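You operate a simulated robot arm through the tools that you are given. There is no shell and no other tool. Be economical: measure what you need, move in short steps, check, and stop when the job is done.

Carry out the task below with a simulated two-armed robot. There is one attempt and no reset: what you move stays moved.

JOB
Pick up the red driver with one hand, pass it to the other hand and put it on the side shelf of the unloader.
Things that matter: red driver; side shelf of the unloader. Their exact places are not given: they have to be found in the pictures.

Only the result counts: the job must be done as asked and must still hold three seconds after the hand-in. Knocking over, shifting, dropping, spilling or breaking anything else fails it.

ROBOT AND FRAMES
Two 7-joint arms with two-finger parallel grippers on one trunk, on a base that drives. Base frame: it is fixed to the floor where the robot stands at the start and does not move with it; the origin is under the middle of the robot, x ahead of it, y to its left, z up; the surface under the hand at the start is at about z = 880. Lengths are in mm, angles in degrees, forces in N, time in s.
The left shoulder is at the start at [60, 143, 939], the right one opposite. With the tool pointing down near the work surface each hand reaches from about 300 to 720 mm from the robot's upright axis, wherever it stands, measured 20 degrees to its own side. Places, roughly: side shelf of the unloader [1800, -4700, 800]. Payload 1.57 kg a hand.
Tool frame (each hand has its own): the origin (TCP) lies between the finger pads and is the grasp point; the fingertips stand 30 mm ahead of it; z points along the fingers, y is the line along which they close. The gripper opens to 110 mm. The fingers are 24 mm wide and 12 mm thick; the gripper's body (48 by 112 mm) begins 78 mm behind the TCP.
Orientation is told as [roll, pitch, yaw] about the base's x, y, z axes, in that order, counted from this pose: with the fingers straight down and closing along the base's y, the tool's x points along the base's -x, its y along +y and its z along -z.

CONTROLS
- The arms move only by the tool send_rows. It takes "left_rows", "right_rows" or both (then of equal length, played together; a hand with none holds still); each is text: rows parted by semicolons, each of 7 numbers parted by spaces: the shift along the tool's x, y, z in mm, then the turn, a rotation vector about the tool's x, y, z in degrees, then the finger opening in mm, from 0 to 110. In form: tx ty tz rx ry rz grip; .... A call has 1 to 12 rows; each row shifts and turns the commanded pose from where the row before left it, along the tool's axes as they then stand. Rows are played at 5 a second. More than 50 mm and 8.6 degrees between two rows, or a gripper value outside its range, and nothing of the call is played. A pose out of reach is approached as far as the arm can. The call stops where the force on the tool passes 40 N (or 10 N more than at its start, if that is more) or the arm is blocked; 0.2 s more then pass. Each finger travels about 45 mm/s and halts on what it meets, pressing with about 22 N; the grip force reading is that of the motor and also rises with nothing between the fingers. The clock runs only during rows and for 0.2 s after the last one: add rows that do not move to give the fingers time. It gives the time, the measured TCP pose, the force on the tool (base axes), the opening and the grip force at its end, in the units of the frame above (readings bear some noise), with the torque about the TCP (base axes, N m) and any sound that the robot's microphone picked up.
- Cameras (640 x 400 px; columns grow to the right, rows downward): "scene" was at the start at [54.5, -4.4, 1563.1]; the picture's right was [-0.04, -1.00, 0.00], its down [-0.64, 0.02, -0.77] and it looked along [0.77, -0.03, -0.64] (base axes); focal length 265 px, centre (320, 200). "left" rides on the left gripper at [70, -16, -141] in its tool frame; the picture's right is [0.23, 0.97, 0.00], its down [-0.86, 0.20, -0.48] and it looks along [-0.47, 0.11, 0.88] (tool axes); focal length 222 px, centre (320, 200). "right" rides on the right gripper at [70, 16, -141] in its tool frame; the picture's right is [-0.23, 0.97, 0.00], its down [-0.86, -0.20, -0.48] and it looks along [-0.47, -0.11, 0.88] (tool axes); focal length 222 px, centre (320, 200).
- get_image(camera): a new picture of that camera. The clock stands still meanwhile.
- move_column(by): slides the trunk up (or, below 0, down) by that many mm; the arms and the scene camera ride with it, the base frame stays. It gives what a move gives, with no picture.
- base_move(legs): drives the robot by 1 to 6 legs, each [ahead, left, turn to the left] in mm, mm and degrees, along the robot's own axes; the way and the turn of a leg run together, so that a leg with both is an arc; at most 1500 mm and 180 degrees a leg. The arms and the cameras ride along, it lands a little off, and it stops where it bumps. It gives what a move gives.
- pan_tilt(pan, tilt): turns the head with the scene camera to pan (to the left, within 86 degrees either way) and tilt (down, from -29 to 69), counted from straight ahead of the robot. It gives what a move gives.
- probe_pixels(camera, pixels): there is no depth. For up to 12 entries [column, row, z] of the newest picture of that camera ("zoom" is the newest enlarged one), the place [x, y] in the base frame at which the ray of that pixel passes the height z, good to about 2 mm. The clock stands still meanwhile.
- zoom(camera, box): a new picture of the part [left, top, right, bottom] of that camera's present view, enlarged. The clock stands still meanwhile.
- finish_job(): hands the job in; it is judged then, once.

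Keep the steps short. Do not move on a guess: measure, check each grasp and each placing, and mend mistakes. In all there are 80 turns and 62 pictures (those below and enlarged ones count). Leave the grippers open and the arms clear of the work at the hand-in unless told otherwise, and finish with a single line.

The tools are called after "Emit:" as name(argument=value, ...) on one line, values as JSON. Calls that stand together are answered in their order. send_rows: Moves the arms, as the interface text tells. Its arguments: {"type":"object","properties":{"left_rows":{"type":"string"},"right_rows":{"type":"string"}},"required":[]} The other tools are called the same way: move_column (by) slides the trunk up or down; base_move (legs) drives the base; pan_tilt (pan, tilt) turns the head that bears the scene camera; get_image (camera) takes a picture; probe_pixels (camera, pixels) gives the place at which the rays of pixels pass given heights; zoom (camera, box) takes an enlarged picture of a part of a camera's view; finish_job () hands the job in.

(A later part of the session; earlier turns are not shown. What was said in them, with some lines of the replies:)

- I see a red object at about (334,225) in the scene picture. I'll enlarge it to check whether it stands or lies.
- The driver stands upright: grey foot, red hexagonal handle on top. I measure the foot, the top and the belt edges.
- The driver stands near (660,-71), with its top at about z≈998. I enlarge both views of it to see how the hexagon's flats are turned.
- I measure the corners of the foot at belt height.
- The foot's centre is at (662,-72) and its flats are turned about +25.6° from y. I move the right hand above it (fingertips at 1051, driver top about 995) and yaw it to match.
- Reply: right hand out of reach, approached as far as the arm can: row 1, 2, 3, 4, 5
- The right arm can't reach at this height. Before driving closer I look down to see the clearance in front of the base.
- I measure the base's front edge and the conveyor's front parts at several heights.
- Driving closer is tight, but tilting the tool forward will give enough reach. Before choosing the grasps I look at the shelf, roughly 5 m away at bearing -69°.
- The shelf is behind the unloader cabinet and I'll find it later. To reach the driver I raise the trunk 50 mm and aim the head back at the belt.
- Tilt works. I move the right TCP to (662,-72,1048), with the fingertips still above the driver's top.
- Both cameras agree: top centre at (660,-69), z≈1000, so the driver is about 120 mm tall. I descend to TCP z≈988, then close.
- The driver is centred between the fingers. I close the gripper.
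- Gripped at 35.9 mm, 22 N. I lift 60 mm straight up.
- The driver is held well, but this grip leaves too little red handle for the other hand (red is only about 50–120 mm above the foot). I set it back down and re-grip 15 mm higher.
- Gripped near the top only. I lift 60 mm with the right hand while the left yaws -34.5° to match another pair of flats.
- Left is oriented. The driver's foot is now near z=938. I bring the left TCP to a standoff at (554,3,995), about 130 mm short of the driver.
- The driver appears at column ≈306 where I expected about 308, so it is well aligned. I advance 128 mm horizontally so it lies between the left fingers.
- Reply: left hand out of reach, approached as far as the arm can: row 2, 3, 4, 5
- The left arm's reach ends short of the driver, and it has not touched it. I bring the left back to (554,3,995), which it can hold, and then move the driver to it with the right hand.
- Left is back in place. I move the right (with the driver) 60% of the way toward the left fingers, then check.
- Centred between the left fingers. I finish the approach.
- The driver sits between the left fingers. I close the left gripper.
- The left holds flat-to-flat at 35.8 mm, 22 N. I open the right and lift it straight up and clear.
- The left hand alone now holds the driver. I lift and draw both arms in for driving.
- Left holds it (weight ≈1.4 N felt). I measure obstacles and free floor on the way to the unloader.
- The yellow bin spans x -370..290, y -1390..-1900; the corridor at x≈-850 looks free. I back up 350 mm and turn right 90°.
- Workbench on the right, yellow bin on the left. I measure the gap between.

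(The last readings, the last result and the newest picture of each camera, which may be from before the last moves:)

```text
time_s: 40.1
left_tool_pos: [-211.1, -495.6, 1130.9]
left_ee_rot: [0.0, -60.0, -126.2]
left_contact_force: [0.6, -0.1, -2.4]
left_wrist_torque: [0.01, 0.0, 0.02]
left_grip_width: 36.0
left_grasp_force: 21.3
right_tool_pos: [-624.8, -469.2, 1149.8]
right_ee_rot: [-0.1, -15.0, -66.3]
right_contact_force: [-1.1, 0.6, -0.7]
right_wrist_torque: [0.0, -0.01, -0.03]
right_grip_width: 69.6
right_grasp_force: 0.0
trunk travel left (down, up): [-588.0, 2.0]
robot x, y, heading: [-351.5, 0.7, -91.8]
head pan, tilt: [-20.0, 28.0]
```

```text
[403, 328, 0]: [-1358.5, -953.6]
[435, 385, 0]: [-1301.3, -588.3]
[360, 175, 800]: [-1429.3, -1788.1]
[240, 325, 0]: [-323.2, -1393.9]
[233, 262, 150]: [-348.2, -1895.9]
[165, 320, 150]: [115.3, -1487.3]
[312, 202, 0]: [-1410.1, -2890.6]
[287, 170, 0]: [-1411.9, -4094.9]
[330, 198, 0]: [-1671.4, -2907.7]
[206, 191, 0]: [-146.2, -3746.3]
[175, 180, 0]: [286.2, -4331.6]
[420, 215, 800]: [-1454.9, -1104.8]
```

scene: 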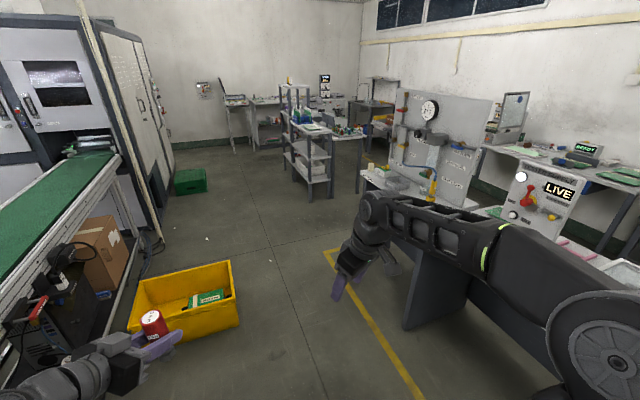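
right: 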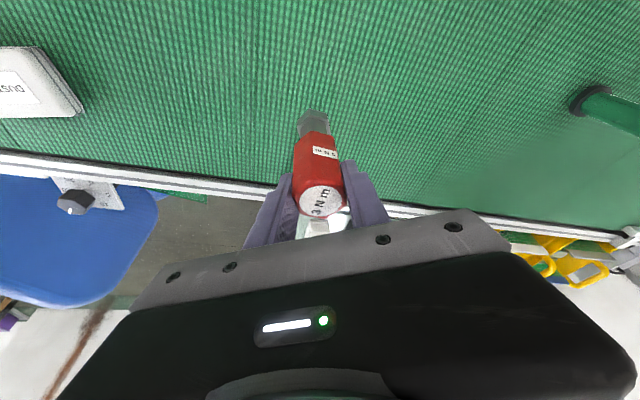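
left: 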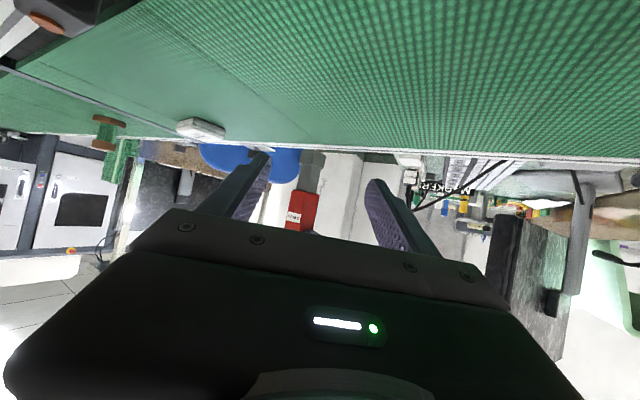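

Corridor is x -1300..-360. I strafe to x≈-830 and drive forward along it to about y≈-2800.

Emit:
base_move(legs=[[0, -475, 1.8], [1400, 0, 0], [1400, 0, 0]])

Emit:
pan_tilt(pan=30, tilt=20)

Emit:
get_image(camera="scene")

```text
time_s: 56.0
left_tool_pos: [-659.8, -3273.1, 1129.3]
left_ee_rot: [0.1, -60.0, -124.9]
left_contact_force: [-0.4, -0.1, -2.5]
left_wrist_torque: [-0.01, -0.01, 0.01]
left_grip_width: 35.5
left_grasp_force: 22.3
right_tool_pos: [-1076.0, -3257.4, 1149.9]
right_ee_rot: [-0.1, -15.1, -64.9]
right_contact_force: [0.9, -0.1, 0.6]
right_wrist_torque: [0.01, 0.02, -0.01]
right_grip_width: 70.1
right_grasp_force: 0.1
trunk travel left (down, up): [-588.0, 2.0]
robot x, y, heading: [-815.4, -2780.0, -90.5]
head pan, tilt: [-20.0, 28.0]
```

```text
time_s: 57.2
left_tool_pos: [-659.7, -3272.3, 1131.2]
left_ee_rot: [0.0, -60.1, -124.8]
left_contact_force: [-0.6, -0.2, -1.2]
left_wrist_torque: [0.0, 0.02, 0.0]
left_grip_width: 35.9
left_grasp_force: 22.2
right_tool_pos: [-1074.7, -3256.0, 1149.9]
right_ee_rot: [-0.1, -15.3, -64.9]
right_contact_force: [0.4, -0.5, 0.4]
right_wrist_torque: [0.0, -0.01, -0.01]
right_grip_width: 70.1
right_grasp_force: 0.0
trunk travel left (down, up): [-588.0, 2.0]
robot x, y, heading: [-815.3, -2780.9, -90.4]
head pan, tilt: [30.0, 20.0]
```

```text
28 pictures are left
```

scene: 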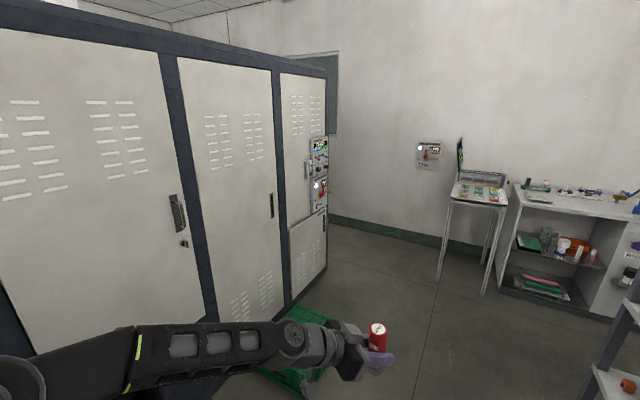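

I measure the cabinet's far corner, the wall and the table.

Emit:
probe_pixels(camera="scene", pixels=[[288, 308, 0], [327, 268, 0], [332, 222, 0], [440, 246, 0], [437, 282, 0], [484, 294, 0], [497, 291, 0], [480, 187, 800], [540, 190, 800]])

```text
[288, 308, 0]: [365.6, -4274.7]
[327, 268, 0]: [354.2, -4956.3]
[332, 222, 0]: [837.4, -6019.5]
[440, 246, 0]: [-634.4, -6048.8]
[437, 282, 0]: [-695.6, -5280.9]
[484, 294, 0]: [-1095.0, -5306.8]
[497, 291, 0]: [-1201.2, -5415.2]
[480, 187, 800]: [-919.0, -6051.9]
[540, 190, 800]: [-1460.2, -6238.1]
```

Cabinet side is at x≈360 with its rear corner at y≈-4960 and the room wall at y≈-6050. I drive on to y≈-4500, turn to face +x, and look.

Emit:
base_move(legs=[[1000, 0, 0], [750, 0, 0], [0, 0, 90]])

Emit:
pan_tilt(pan=-25, tilt=20)

Emit:
get_image(camera="scene")

```text
time_s: 69.9
left_tool_pos: [-310.5, -4379.8, 1130.4]
left_ee_rot: [0.0, -60.0, -33.4]
left_contact_force: [0.4, -0.2, -0.6]
left_wrist_torque: [0.03, 0.0, -0.01]
left_grip_width: 35.5
left_grasp_force: 22.2
right_tool_pos: [-317.4, -4793.4, 1150.5]
right_ee_rot: [-0.2, -15.1, 26.6]
right_contact_force: [0.1, 0.1, 0.1]
right_wrist_torque: [-0.02, -0.02, -0.01]
right_grip_width: 70.0
right_grasp_force: 0.1
trunk travel left (down, up): [-588.0, 2.0]
robot x, y, heading: [-799.1, -4545.0, 1.0]
head pan, tilt: [30.0, 20.0]
```

```text
time_s: 71.2
left_tool_pos: [-311.2, -4379.0, 1130.3]
left_ee_rot: [0.0, -60.1, -33.4]
left_contact_force: [0.1, 1.1, -1.3]
left_wrist_torque: [0.01, 0.03, -0.03]
left_grip_width: 36.0
left_grasp_force: 21.8
right_tool_pos: [-315.2, -4793.7, 1150.8]
right_ee_rot: [-0.1, -15.2, 26.6]
right_contact_force: [0.2, 0.2, 1.3]
right_wrist_torque: [0.0, -0.02, -0.01]
right_grip_width: 70.1
right_grasp_force: 0.1
trunk travel left (down, up): [-588.0, 2.0]
robot x, y, heading: [-800.8, -4542.5, 1.1]
head pan, tilt: [-25.0, 20.0]
```

```text
27 pictures are left
```

scene: 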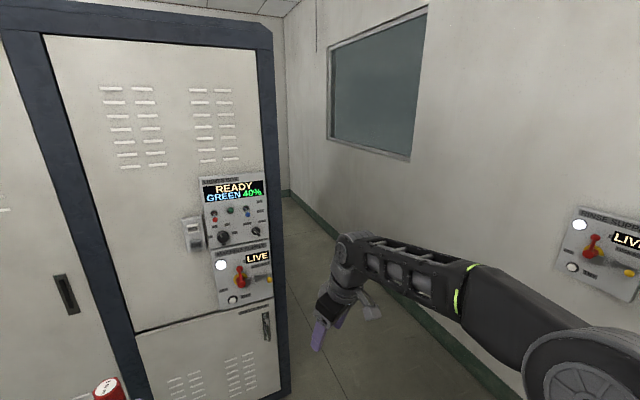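

A gap between the cabinet's back and the wall opens ahead, and a shelf on the back would be hidden from here. I move to the mouth of that passage to look along it.

Emit:
base_move(legs=[[590, 0, -1.1], [0, -900, 0]])

Emit:
pan_tilt(pan=8, tilt=22)

Emit:
get_image(camera="scene")

```text
time_s: 74.3
left_tool_pos: [262.5, -4384.6, 1130.7]
left_ee_rot: [-0.4, -59.9, -34.3]
left_contact_force: [-5.7, 2.5, 3.3]
left_wrist_torque: [0.04, -0.19, 0.15]
left_grip_width: 35.8
left_grasp_force: 21.7
right_tool_pos: [244.9, -4799.8, 1147.2]
right_ee_rot: [0.1, -14.2, 25.7]
right_contact_force: [-3.6, -0.5, 0.8]
right_wrist_torque: [0.05, 0.04, 0.12]
right_grip_width: 70.3
right_grasp_force: 0.5
trunk travel left (down, up): [-588.0, 2.0]
robot x, y, heading: [-223.7, -4539.0, 0.1]
head pan, tilt: [-25.0, 20.0]
stopped in leg 1: the force on the tool passed its limit at 105 N (the readings are from after the stop); the commanded pose is now the measured one
```

```text
time_s: 75.3
left_tool_pos: [262.3, -4383.8, 1129.6]
left_ee_rot: [-0.5, -59.9, -34.3]
left_contact_force: [-8.1, 2.3, 2.1]
left_wrist_torque: [0.03, -0.13, 0.13]
left_grip_width: 35.8
left_grasp_force: 22.4
right_tool_pos: [245.5, -4800.6, 1147.3]
right_ee_rot: [0.1, -14.1, 25.6]
right_contact_force: [-2.9, -1.1, -0.1]
right_wrist_torque: [0.03, 0.03, 0.16]
right_grip_width: 71.1
right_grasp_force: 0.7
trunk travel left (down, up): [-588.0, 2.0]
robot x, y, heading: [-226.5, -4539.7, -0.1]
head pan, tilt: [8.0, 22.0]
```

```text
26 pictures are left
```

scene: 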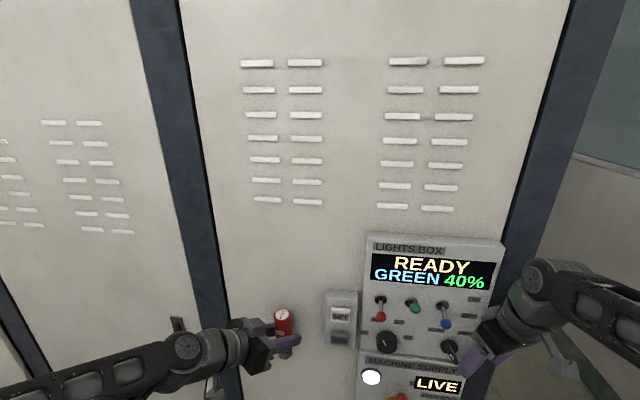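

Touched the cabinet side; I back off straight at once and check the panel and driver.

Emit:
base_move(legs=[[-120, 0, 0]])

Emit:
get_image(camera="scene")

Emit:
get_image(camera="left")

```text
time_s: 76.6
left_tool_pos: [139.8, -4383.9, 1129.0]
left_ee_rot: [-0.5, -59.9, -34.3]
left_contact_force: [-0.1, -0.4, -1.8]
left_wrist_torque: [0.06, -0.01, 0.03]
left_grip_width: 35.8
left_grasp_force: 22.0
right_tool_pos: [123.0, -4800.6, 1146.2]
right_ee_rot: [0.0, -14.2, 25.6]
right_contact_force: [-0.5, -0.4, 0.5]
right_wrist_torque: [0.04, -0.05, -0.03]
right_grip_width: 70.1
right_grasp_force: 0.1
trunk travel left (down, up): [-588.0, 2.0]
robot x, y, heading: [-349.5, -4537.8, -0.1]
head pan, tilt: [8.0, 22.0]
```

```text
25 pictures are left
```

scene: 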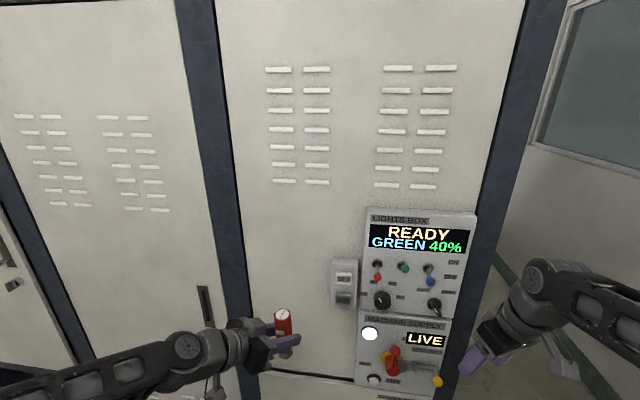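

```text
24 pictures are left
```

left: 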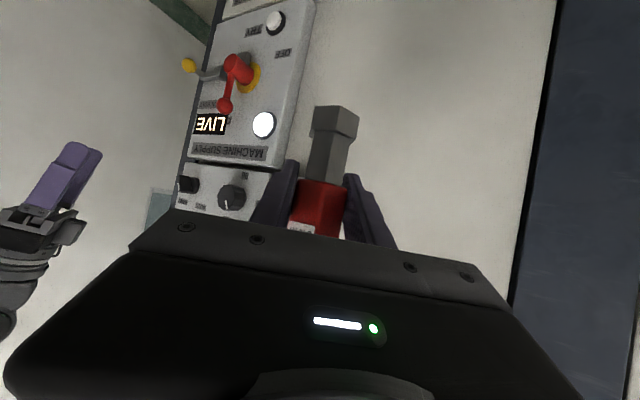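

Panel still reads READY / LIVE and the driver is still firmly held. I pull both arms back 80 mm before strafing past the corner.

Emit:
send_rows(left_rows="16.5 -22.5 -28.5 0 0 0 10; 16.5 -22.5 -28.5 0 0 0 10; 0 0 0 0 0 0 10", right_rows="35 17 -9.5 0 0 0 70; 35 17 -9.5 0 0 0 70; 0 0 0 0 0 0 70")

```text
time_s: 77.4
left_tool_pos: [85.0, -4373.8, 1145.7]
left_ee_rot: [-0.6, -59.7, -34.1]
left_contact_force: [0.0, -0.2, -1.2]
left_wrist_torque: [0.01, 0.03, 0.03]
left_grip_width: 35.7
left_grasp_force: 22.0
left hand out of reach, approached as far as the arm can: row 2
right_tool_pos: [44.1, -4800.8, 1148.3]
right_ee_rot: [0.2, -14.1, 25.6]
right_contact_force: [-0.3, 0.6, 0.9]
right_wrist_torque: [0.0, 0.0, 0.02]
right_grip_width: 69.9
right_grasp_force: 0.0
trunk travel left (down, up): [-588.0, 2.0]
robot x, y, heading: [-349.1, -4536.8, 0.1]
head pan, tilt: [8.0, 22.0]
```

Emit:
base_move(legs=[[65, 0, 0], [0, -900, 0]])

Emit:
get_image(camera="scene")

```text
time_s: 82.8
left_tool_pos: [150.1, -5297.2, 1144.1]
left_ee_rot: [-0.7, -59.6, -34.1]
left_contact_force: [-0.1, 0.1, -0.9]
left_wrist_torque: [0.01, 0.02, 0.0]
left_grip_width: 36.0
left_grasp_force: 22.1
right_tool_pos: [112.2, -5725.9, 1148.6]
right_ee_rot: [0.1, -14.2, 26.0]
right_contact_force: [-0.1, -0.4, -0.1]
right_wrist_torque: [0.01, 0.03, 0.01]
right_grip_width: 69.8
right_grasp_force: 0.1
trunk travel left (down, up): [-588.0, 2.0]
robot x, y, heading: [-282.6, -5469.7, 0.3]
head pan, tilt: [8.0, 22.0]
```

```text
23 pictures are left
```

scene: 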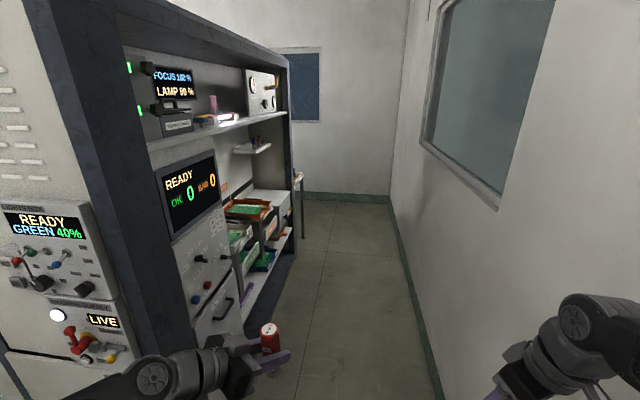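

The unloader's back holds several shelves. I enlarge it.

Emit:
zoom(camera="scene", box=[150, 50, 330, 340])

Emit:
probe_pixels(camera="scene", pixels=[[300, 180, 800], [291, 172, 800], [303, 238, 0], [290, 262, 0], [245, 327, 0], [395, 205, 0], [255, 150, 1100], [270, 195, 800], [310, 200, 0]])

```text
1.38 times, centred on (240, 195) of scene
```

zoom: 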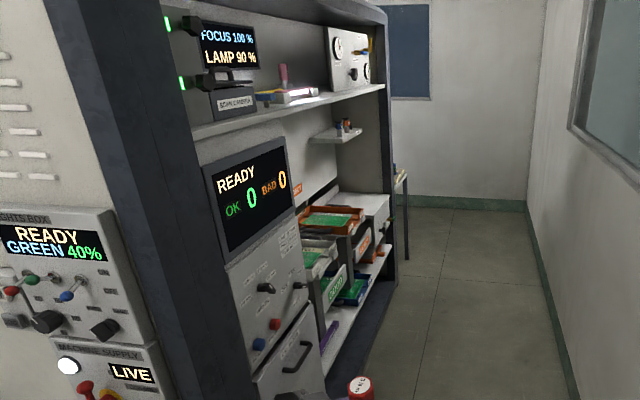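

```text
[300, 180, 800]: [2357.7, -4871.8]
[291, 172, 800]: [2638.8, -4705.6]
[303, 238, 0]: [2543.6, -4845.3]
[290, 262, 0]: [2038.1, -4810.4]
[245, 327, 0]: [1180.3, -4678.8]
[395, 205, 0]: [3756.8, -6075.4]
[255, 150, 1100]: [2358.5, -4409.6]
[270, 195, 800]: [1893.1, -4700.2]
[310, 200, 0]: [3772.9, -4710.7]
```

The white-topped item near pixel (270,195) projects to (1893,-4700) at z=800, matching the stated place. I drive along the passage for a closer look.

Emit:
base_move(legs=[[1450, 0, 0]])

Emit:
pan_tilt(pan=50, tilt=25)

Emit:
get_image(camera="scene")

```text
time_s: 90.1
left_tool_pos: [1625.1, -5298.6, 1145.4]
left_ee_rot: [-0.7, -59.7, -34.2]
left_contact_force: [0.2, 0.3, -1.9]
left_wrist_torque: [-0.04, 0.05, 0.01]
left_grip_width: 35.9
left_grasp_force: 21.8
right_tool_pos: [1585.1, -5727.0, 1149.2]
right_ee_rot: [0.2, -14.2, 25.6]
right_contact_force: [-0.3, 0.8, -0.4]
right_wrist_torque: [0.0, 0.04, 0.02]
right_grip_width: 70.1
right_grasp_force: 0.1
trunk travel left (down, up): [-588.0, 2.0]
robot x, y, heading: [1188.5, -5466.5, -0.2]
head pan, tilt: [8.0, 22.0]
```

```text
time_s: 91.2
left_tool_pos: [1624.6, -5298.4, 1145.4]
left_ee_rot: [-0.7, -59.7, -34.3]
left_contact_force: [0.3, 1.5, -2.0]
left_wrist_torque: [0.01, -0.01, 0.0]
left_grip_width: 36.0
left_grasp_force: 22.1
right_tool_pos: [1583.2, -5726.1, 1148.6]
right_ee_rot: [0.2, -14.2, 25.6]
right_contact_force: [0.3, 0.5, 0.5]
right_wrist_torque: [0.01, -0.03, -0.02]
right_grip_width: 70.0
right_grasp_force: 0.2
trunk travel left (down, up): [-588.0, 2.0]
robot x, y, heading: [1188.9, -5463.4, -0.0]
head pan, tilt: [50.0, 25.0]
```

```text
21 pictures are left
```

scene: 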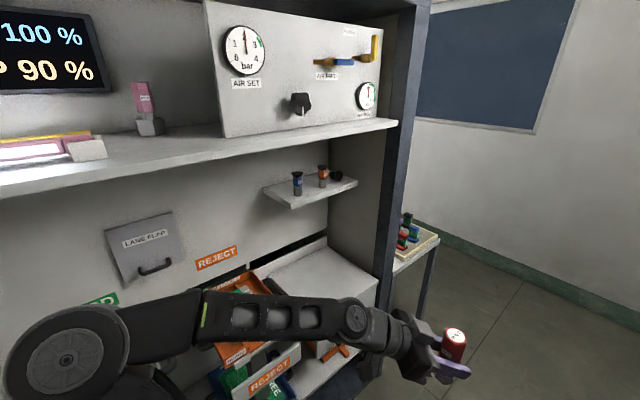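

Emit:
probe_pixels(camera="scene", pixels=[[320, 280, 800], [375, 282, 800], [262, 278, 800], [325, 240, 800], [348, 310, 800], [415, 240, 800], [436, 238, 800], [390, 265, 800], [310, 190, 1050], [358, 182, 1050], [290, 206, 1050]])

Emit:
zoom(camera="scene", box=[190, 140, 470, 330])

```text
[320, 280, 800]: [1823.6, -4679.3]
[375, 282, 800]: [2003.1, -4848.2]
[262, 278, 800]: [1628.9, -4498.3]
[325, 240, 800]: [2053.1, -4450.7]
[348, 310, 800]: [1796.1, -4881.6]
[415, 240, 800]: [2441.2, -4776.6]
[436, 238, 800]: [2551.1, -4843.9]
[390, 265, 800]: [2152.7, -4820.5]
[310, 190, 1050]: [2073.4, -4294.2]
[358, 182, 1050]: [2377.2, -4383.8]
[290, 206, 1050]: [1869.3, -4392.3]
```

```text
2.11 times, centred on (330, 235) of scene
```

zoom: 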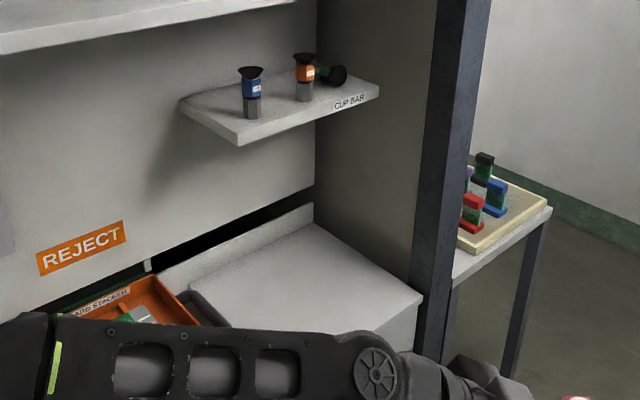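

The empty white block top spans x≈1640–2010, y≈-4450..-4880 at z≈800, matching the stated side shelf. I drive ahead 740 mm and turn left 90° to face it.

Emit:
base_move(legs=[[740, 0, 0], [0, 0, 90]])

Emit:
pan_tilt(pan=0, tilt=45)

Emit:
get_image(camera="scene")

```text
time_s: 99.1
left_tool_pos: [1769.9, -5030.9, 1143.9]
left_ee_rot: [-0.7, -59.7, 56.2]
left_contact_force: [0.6, -0.5, -1.9]
left_wrist_torque: [-0.01, -0.01, 0.04]
left_grip_width: 35.9
left_grasp_force: 22.1
right_tool_pos: [2198.6, -5068.4, 1149.3]
right_ee_rot: [0.1, -14.2, 116.1]
right_contact_force: [-0.6, 0.3, 0.4]
right_wrist_torque: [0.03, -0.01, 0.0]
right_grip_width: 70.1
right_grasp_force: 0.0
trunk travel left (down, up): [-588.0, 2.0]
robot x, y, heading: [1938.4, -5465.2, 90.4]
head pan, tilt: [50.0, 25.0]
```

```text
time_s: 100.3
left_tool_pos: [1770.6, -5030.8, 1145.0]
left_ee_rot: [-0.7, -59.7, 56.2]
left_contact_force: [-0.2, 0.3, -1.9]
left_wrist_torque: [-0.01, -0.01, 0.01]
left_grip_width: 36.0
left_grasp_force: 22.3
right_tool_pos: [2198.0, -5067.3, 1149.7]
right_ee_rot: [0.0, -14.1, 116.1]
right_contact_force: [0.2, -0.1, 0.1]
right_wrist_torque: [-0.02, 0.03, 0.01]
right_grip_width: 70.2
right_grasp_force: 0.1
trunk travel left (down, up): [-588.0, 2.0]
robot x, y, heading: [1939.4, -5465.0, 90.3]
head pan, tilt: [0.0, 45.0]
```

```text
19 pictures are left
```

scene: 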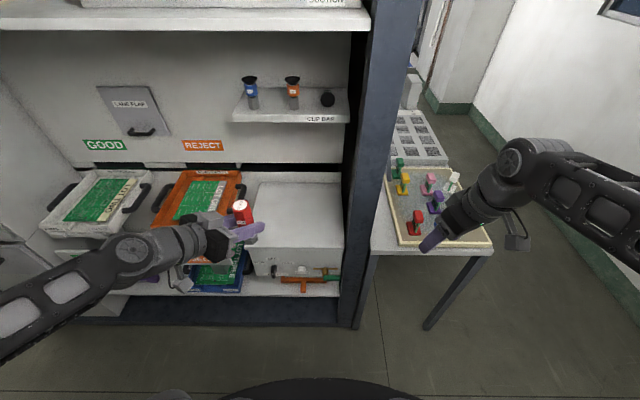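

Emit:
probe_pixels(camera="scene", pixels=[[344, 248, 780], [344, 248, 800], [344, 248, 820], [252, 246, 800], [340, 184, 800], [258, 183, 800], [344, 10, 1250], [346, 122, 1000], [255, 180, 800]])

Emit:
zoom(camera="scene", box=[200, 150, 380, 310])

```text
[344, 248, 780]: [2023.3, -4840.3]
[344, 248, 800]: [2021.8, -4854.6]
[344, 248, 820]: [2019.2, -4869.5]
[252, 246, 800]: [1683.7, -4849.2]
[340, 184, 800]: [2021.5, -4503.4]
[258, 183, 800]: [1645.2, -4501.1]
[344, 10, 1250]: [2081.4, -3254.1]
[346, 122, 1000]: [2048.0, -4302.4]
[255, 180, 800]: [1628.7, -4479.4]
```

```text
2.50 times, centred on (290, 230) of scene
```

zoom: 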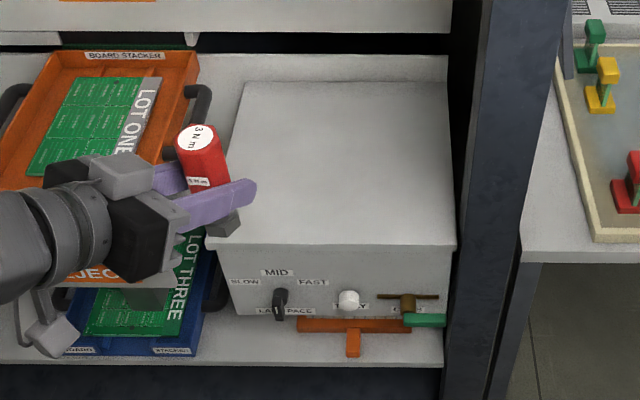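

Two views agree that the white top is at z≈800, with its front edge at y≈-4855 and x≈1690–2020. I lower the trunk 150 mm while the arms are still clear.

Emit:
move_column(by=-150)

Emit:
send_rows(left_rows="-11.5 5 20 0 0 0 10; -11.5 5 20 0 0 0 10; -11.5 5 20 0 0 0 10; 0 0 0 -7.36 0 -4.25 10; 0 0 0 -7.36 0 -4.25 10; 0 0 0 -7.36 0 -4.25 10; 0 0 0 -7.36 0 -4.25 10; 0 0 0 0 0 0 10")

```text
time_s: 102.0
left_tool_pos: [1771.5, -5031.0, 994.8]
left_ee_rot: [-0.6, -59.7, 56.1]
left_contact_force: [0.0, 0.1, -1.7]
left_wrist_torque: [0.01, -0.01, 0.03]
left_grip_width: 35.7
left_grasp_force: 22.3
right_tool_pos: [2198.3, -5069.5, 998.6]
right_ee_rot: [0.1, -14.2, 116.1]
right_contact_force: [-0.3, -0.1, -0.2]
right_wrist_torque: [-0.02, 0.0, -0.01]
right_grip_width: 69.6
right_grasp_force: 0.0
trunk travel left (down, up): [-438.0, 152.0]
robot x, y, heading: [1942.9, -5463.4, 90.5]
head pan, tilt: [0.0, 45.0]
```

```text
time_s: 103.8
left_tool_pos: [1796.6, -4967.2, 995.6]
left_ee_rot: [-0.4, -59.6, 90.0]
left_contact_force: [-0.4, -0.2, -2.3]
left_wrist_torque: [-0.02, -0.02, -0.01]
left_grip_width: 35.9
left_grasp_force: 22.5
right_tool_pos: [2197.6, -5067.4, 999.7]
right_ee_rot: [0.0, -14.1, 116.1]
right_contact_force: [0.3, 0.6, -0.7]
right_wrist_torque: [-0.01, 0.0, -0.03]
right_grip_width: 70.2
right_grasp_force: 0.1
trunk travel left (down, up): [-438.0, 152.0]
robot x, y, heading: [1938.9, -5466.5, 90.4]
head pan, tilt: [0.0, 45.0]
```

Yaw is now straight at the shelf. I move the driver over the white top, aiming for (1850,-4730) with the foot about 70 mm above it.

Emit:
send_rows(left_rows="-11.1 -9 39.2 0 0 0 10; -11.1 -9 39.2 0 0 0 10; -11.1 -9 39.2 0 0 0 10; -11.1 -9 39.2 0 0 0 10; -11.1 -9 39.2 0 0 0 10; -11 -9 39.2 0 0 0 10; 0 0 0 0 0 0 10")

Emit:
get_image(camera="scene")

Emit:
get_image(camera="left")

```text
time_s: 105.4
left_tool_pos: [1851.8, -4729.1, 934.6]
left_ee_rot: [-0.3, -59.5, 89.8]
left_contact_force: [0.7, -0.7, -1.2]
left_wrist_torque: [-0.04, -0.03, 0.0]
left_grip_width: 35.8
left_grasp_force: 22.1
right_tool_pos: [2199.0, -5068.3, 998.7]
right_ee_rot: [0.2, -14.0, 116.1]
right_contact_force: [0.3, -0.3, 0.3]
right_wrist_torque: [0.01, -0.05, 0.0]
right_grip_width: 69.9
right_grasp_force: 0.0
trunk travel left (down, up): [-438.0, 152.0]
robot x, y, heading: [1939.5, -5463.2, 90.4]
head pan, tilt: [0.0, 45.0]
```

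```text
17 pictures are left
```

scene: 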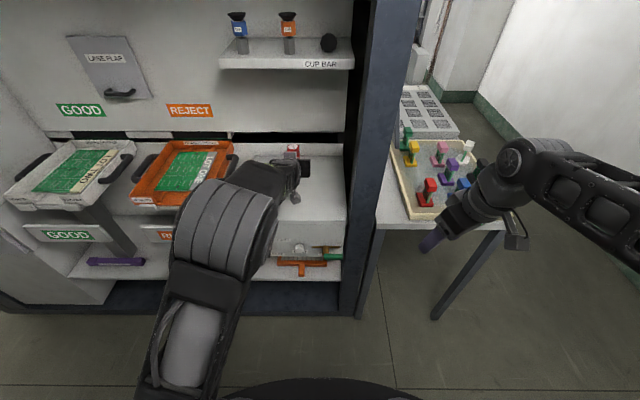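

```text
16 pictures are left
```

left: 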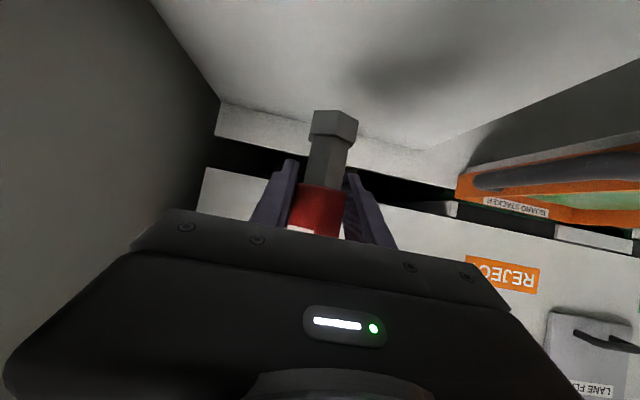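

Emit:
probe_pixels(camera="scene", pixels=[[345, 221, 780], [345, 221, 800], [345, 221, 820], [343, 157, 800]])

Emit:
send_rows(left_rows="10.4 0 6 0 0 0 10; 10.4 0 6 0 0 0 10; 10.4 0 6 0 0 0 10; 10.4 0 6 0 0 0 10; 0 0 0 0 0 0 10")

Emit:
zoom(camera="scene", box=[220, 120, 380, 290])

```text
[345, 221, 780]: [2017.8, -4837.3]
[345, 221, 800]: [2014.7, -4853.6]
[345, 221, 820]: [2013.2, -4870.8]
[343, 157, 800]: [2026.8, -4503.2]
```

```text
time_s: 106.6
left_tool_pos: [1853.2, -4730.3, 884.8]
left_ee_rot: [-0.3, -59.5, 89.8]
left_contact_force: [0.3, 0.0, -1.1]
left_wrist_torque: [0.04, -0.01, 0.05]
left_grip_width: 36.2
left_grasp_force: 22.1
right_tool_pos: [2198.5, -5068.7, 998.6]
right_ee_rot: [0.1, -14.2, 116.0]
right_contact_force: [-0.2, 0.1, -0.8]
right_wrist_torque: [0.01, -0.01, 0.04]
right_grip_width: 70.1
right_grasp_force: 0.2
trunk travel left (down, up): [-438.0, 152.0]
robot x, y, heading: [1936.3, -5462.7, 90.5]
head pan, tilt: [0.0, 45.0]
```

```text
2.35 times, centred on (300, 205) of scene
```

zoom: 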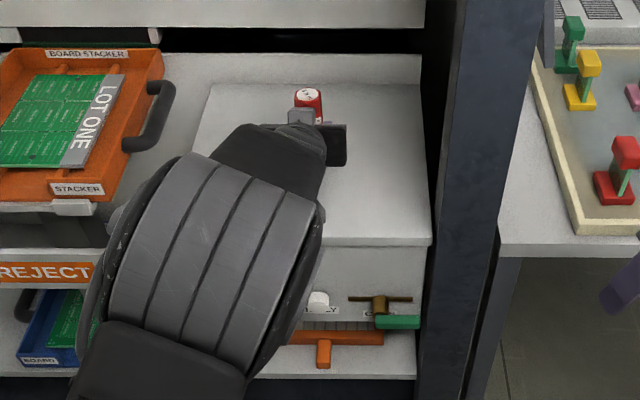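

Shelf height 800 confirmed from three views. The foot is about 27 mm above it, so I lower 20 mm and then in small steps, watching the force.

Emit:
send_rows(left_rows="8.7 0 5 0 0 0 10; 8.7 0 5 0 0 0 10; 1.7 0 1 0 0 0 10; 1.7 0 1 0 0 0 10; 0 0 0 0 0 0 10")

Emit:
zoom(camera="left", box=[230, 60, 430, 250])

```text
time_s: 107.8
left_tool_pos: [1853.2, -4729.1, 860.2]
left_ee_rot: [-0.4, -59.6, 89.8]
left_contact_force: [-0.1, 0.6, -1.1]
left_wrist_torque: [0.0, -0.05, 0.01]
left_grip_width: 35.7
left_grasp_force: 21.8
right_tool_pos: [2198.4, -5068.5, 997.6]
right_ee_rot: [0.2, -14.2, 116.1]
right_contact_force: [0.4, -0.3, 0.0]
right_wrist_torque: [0.0, -0.02, 0.01]
right_grip_width: 70.0
right_grasp_force: 0.0
trunk travel left (down, up): [-438.0, 152.0]
robot x, y, heading: [1941.3, -5465.1, 90.6]
head pan, tilt: [0.0, 45.0]
```

```text
2.11 times, centred on (330, 155) of left
```

zoom: 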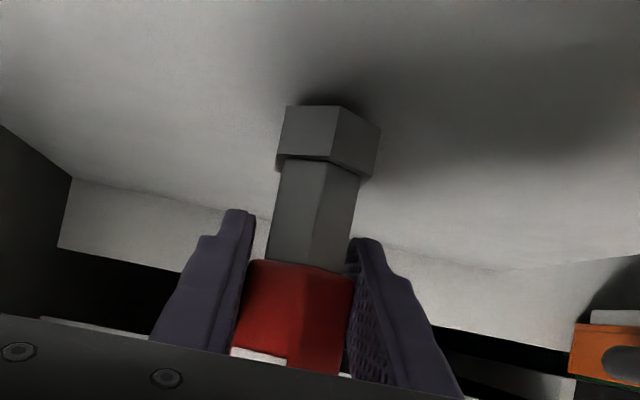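

Nearly touching (contact shadow at the foot). I go on in 1 mm steps.

Emit:
send_rows(left_rows="0.87 0 0.5 0 0 0 10; 0.87 0 0.5 0 0 0 10; 0 0 0 0 0 0 10")

Emit:
send_rows(left_rows="0.87 0 0.5 0 0 0 10; 0.87 0 0.5 0 0 0 10; 0 0 0 0 0 0 10")

```text
time_s: 108.6
left_tool_pos: [1852.8, -4730.1, 857.7]
left_ee_rot: [-0.3, -59.5, 89.7]
left_contact_force: [-0.3, -0.3, -1.8]
left_wrist_torque: [-0.01, -0.01, -0.02]
left_grip_width: 35.6
left_grasp_force: 21.9
right_tool_pos: [2198.7, -5067.1, 999.4]
right_ee_rot: [0.2, -14.1, 116.1]
right_contact_force: [0.0, -0.2, 0.6]
right_wrist_torque: [0.0, 0.0, 0.0]
right_grip_width: 70.0
right_grasp_force: 0.1
trunk travel left (down, up): [-438.0, 152.0]
robot x, y, heading: [1940.1, -5466.3, 90.4]
head pan, tilt: [0.0, 45.0]
```

```text
time_s: 109.4
left_tool_pos: [1853.6, -4730.0, 855.4]
left_ee_rot: [-0.3, -59.5, 89.8]
left_contact_force: [0.3, -0.2, -1.7]
left_wrist_torque: [-0.02, 0.0, -0.01]
left_grip_width: 35.8
left_grasp_force: 22.0
right_tool_pos: [2197.4, -5067.6, 999.2]
right_ee_rot: [0.1, -14.2, 116.1]
right_contact_force: [0.0, -0.4, 0.6]
right_wrist_torque: [-0.01, 0.01, -0.01]
right_grip_width: 70.0
right_grasp_force: 0.0
trunk travel left (down, up): [-438.0, 152.0]
robot x, y, heading: [1939.1, -5464.8, 90.4]
head pan, tilt: [0.0, 45.0]
```

No contact yet. I go on in 1 mm steps.

Emit:
send_rows(left_rows="0.87 0 0.5 0 0 0 10; 0.87 0 0.5 0 0 0 10; 0 0 0 0 0 0 10")

Emit:
zoom(camera="left", box=[270, 80, 390, 190])

```text
time_s: 110.2
left_tool_pos: [1854.5, -4731.4, 854.3]
left_ee_rot: [-0.2, -59.6, 89.8]
left_contact_force: [0.7, 0.7, -2.0]
left_wrist_torque: [-0.01, 0.02, 0.03]
left_grip_width: 35.7
left_grasp_force: 22.2
right_tool_pos: [2198.5, -5067.9, 999.2]
right_ee_rot: [0.2, -14.1, 116.0]
right_contact_force: [-0.5, 0.3, 0.6]
right_wrist_torque: [-0.01, 0.01, 0.0]
right_grip_width: 69.8
right_grasp_force: 0.1
trunk travel left (down, up): [-438.0, 152.0]
robot x, y, heading: [1940.4, -5460.4, 90.5]
head pan, tilt: [0.0, 45.0]
```

```text
3.64 times, centred on (330, 135) of left
```

zoom: 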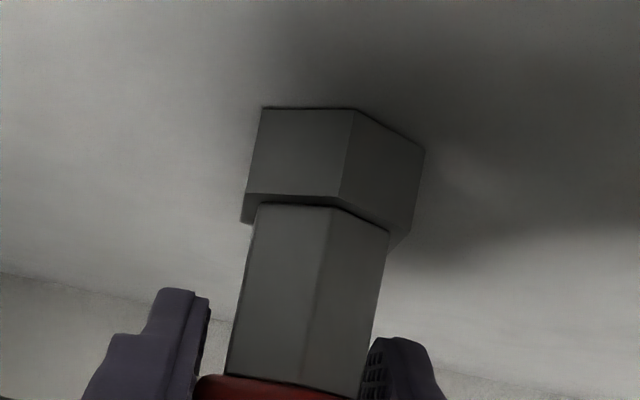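

Emit:
send_rows(left_rows="0.87 0 0.5 0 0 0 10; 0.87 0 0.5 0 0 0 10; 0 0 0 0 0 0 10")

Emit:
send_rows(left_rows="0.87 0 0.5 0 0 0 10; 0.87 0 0.5 0 0 0 10; 0 0 0 0 0 0 10")

```text
time_s: 111.0
left_tool_pos: [1852.8, -4731.1, 853.7]
left_ee_rot: [-0.2, -59.5, 89.9]
left_contact_force: [-1.1, 0.2, 4.2]
left_wrist_torque: [-0.06, 0.04, -0.02]
left_grip_width: 35.7
left_grasp_force: 21.7
right_tool_pos: [2198.6, -5067.9, 999.3]
right_ee_rot: [0.2, -14.2, 116.1]
right_contact_force: [0.4, 0.1, 0.2]
right_wrist_torque: [-0.02, 0.01, -0.02]
right_grip_width: 69.8
right_grasp_force: 0.0
trunk travel left (down, up): [-438.0, 152.0]
robot x, y, heading: [1937.7, -5459.5, 90.6]
head pan, tilt: [0.0, 45.0]
```

```text
time_s: 111.8
left_tool_pos: [1853.9, -4729.7, 854.3]
left_ee_rot: [-0.4, -59.7, 89.8]
left_contact_force: [-1.1, -2.7, 16.3]
left_wrist_torque: [-0.45, 0.08, -0.01]
left_grip_width: 36.0
left_grasp_force: 22.3
right_tool_pos: [2198.3, -5069.3, 999.8]
right_ee_rot: [0.1, -14.2, 116.1]
right_contact_force: [-0.5, -0.1, 1.1]
right_wrist_torque: [-0.05, 0.01, 0.02]
right_grip_width: 70.1
right_grasp_force: 0.2
trunk travel left (down, up): [-438.0, 152.0]
robot x, y, heading: [1935.7, -5466.3, 90.3]
head pan, tilt: [0.0, 45.0]
```

Contact (16 N up). I relax 1.5 mm and open the left gripper slowly.

Emit:
send_rows(left_rows="-1.3 0 -0.75 0 0 0 10; 0 0 0 0 0 0 10; 0 0 0 0 0 0 38; 0 0 0 0 0 0 44; 0 0 0 0 0 0 52; 0 0 0 0 0 0 62; 0 0 0 0 0 0 72; 0 0 0 0 0 0 80; 0 0 0 0 0 0 80")

Emit:
zoom(camera="left", box=[200, 60, 440, 250])

```text
time_s: 113.8
left_tool_pos: [1853.5, -4729.3, 851.4]
left_ee_rot: [-0.3, -59.6, 89.7]
left_contact_force: [0.0, -0.5, 1.0]
left_wrist_torque: [0.01, 0.02, 0.0]
left_grip_width: 79.8
left_grasp_force: 0.1
right_tool_pos: [2199.0, -5068.1, 998.8]
right_ee_rot: [0.2, -14.2, 116.1]
right_contact_force: [-0.4, -1.0, 0.5]
right_wrist_torque: [-0.04, -0.01, 0.01]
right_grip_width: 69.8
right_grasp_force: 0.0
trunk travel left (down, up): [-438.0, 152.0]
robot x, y, heading: [1939.4, -5466.3, 90.4]
head pan, tilt: [0.0, 45.0]
```

```text
2.11 times, centred on (320, 155) of left
```

zoom: 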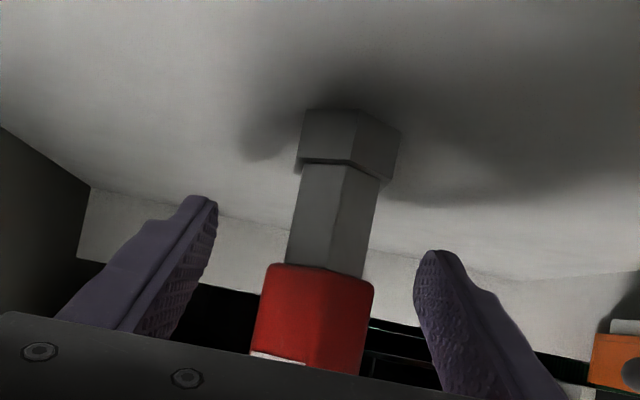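

The driver stands free. I withdraw the left hand straight back horizontally.

Emit:
send_rows(left_rows="10 0 -17.3 0 0 0 80; 20 0 -34.6 0 0 0 80; 20 0 -34.6 0 0 0 80; 20 0 -34.6 0 0 0 80; 20 0 -34.6 0 0 0 80; 0 0 0 0 0 0 110", right_rows="0 0 0 0 0 0 110; 0 0 0 0 0 0 110; 0 0 0 0 0 0 110; 0 0 0 0 0 0 110; 0 0 0 0 0 0 110; 0 0 0 0 0 0 110")

Emit:
get_image(camera="scene")

```text
time_s: 115.2
left_tool_pos: [1852.1, -4910.5, 851.4]
left_ee_rot: [-0.3, -59.6, 89.9]
left_contact_force: [0.0, -0.1, -0.6]
left_wrist_torque: [0.02, 0.0, -0.04]
left_grip_width: 110.1
left_grasp_force: 0.1
right_tool_pos: [2198.7, -5068.1, 999.1]
right_ee_rot: [0.3, -14.1, 116.1]
right_contact_force: [1.2, -0.5, -0.1]
right_wrist_torque: [-0.02, 0.01, -0.01]
right_grip_width: 109.8
right_grasp_force: 0.0
trunk travel left (down, up): [-438.0, 152.0]
robot x, y, heading: [1937.4, -5464.1, 90.3]
head pan, tilt: [0.0, 45.0]
```

```text
11 pictures are left
```

scene: 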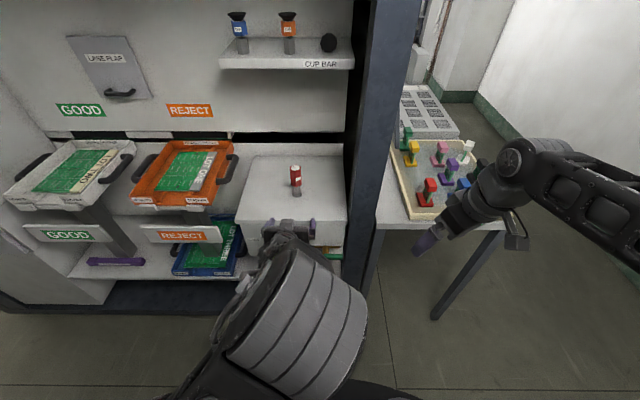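

The driver stands on the shelf. I raise the left hand a little so it is clear of the box's front, then take a last look.

Emit:
send_rows(left_rows="-26 0 -15 0 0 0 110; -26 0 -15 0 0 0 110; 0 0 0 0 0 0 110")

Emit:
zoom(camera="scene", box=[220, 120, 380, 290])

```text
time_s: 116.0
left_tool_pos: [1852.7, -4908.4, 912.7]
left_ee_rot: [-0.1, -59.6, 89.8]
left_contact_force: [-0.2, -0.2, 0.1]
left_wrist_torque: [0.02, -0.04, 0.01]
left_grip_width: 110.1
left_grasp_force: 0.1
right_tool_pos: [2198.3, -5068.0, 999.0]
right_ee_rot: [0.1, -14.1, 116.1]
right_contact_force: [0.0, 0.2, 0.7]
right_wrist_torque: [-0.03, 0.03, -0.04]
right_grip_width: 110.1
right_grasp_force: 0.0
trunk travel left (down, up): [-438.0, 152.0]
robot x, y, heading: [1939.3, -5463.1, 90.5]
head pan, tilt: [0.0, 45.0]
```

```text
2.35 times, centred on (300, 205) of scene
```

zoom: 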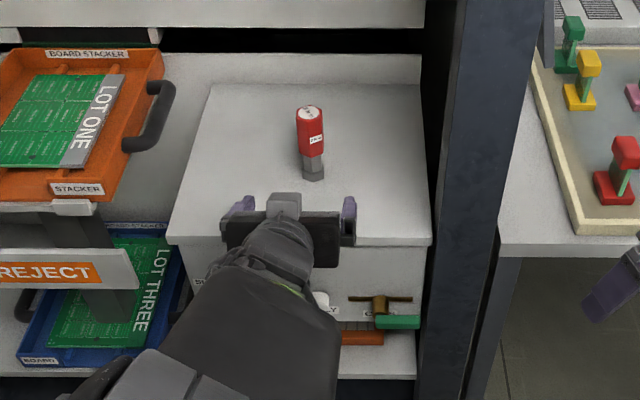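

The driver stands upright and free on the shelf, the grippers are open and the arms are clear. I hand in.

Emit:
finish_job()

```text
The job is handed in.
```

The red driver was picked up with the right hand, passed to the left, and now stands upright on the white box top I took to be the unloader's side shelf (it matches the given place); on the way the arms bumped the unloader's side once, with no visible change.
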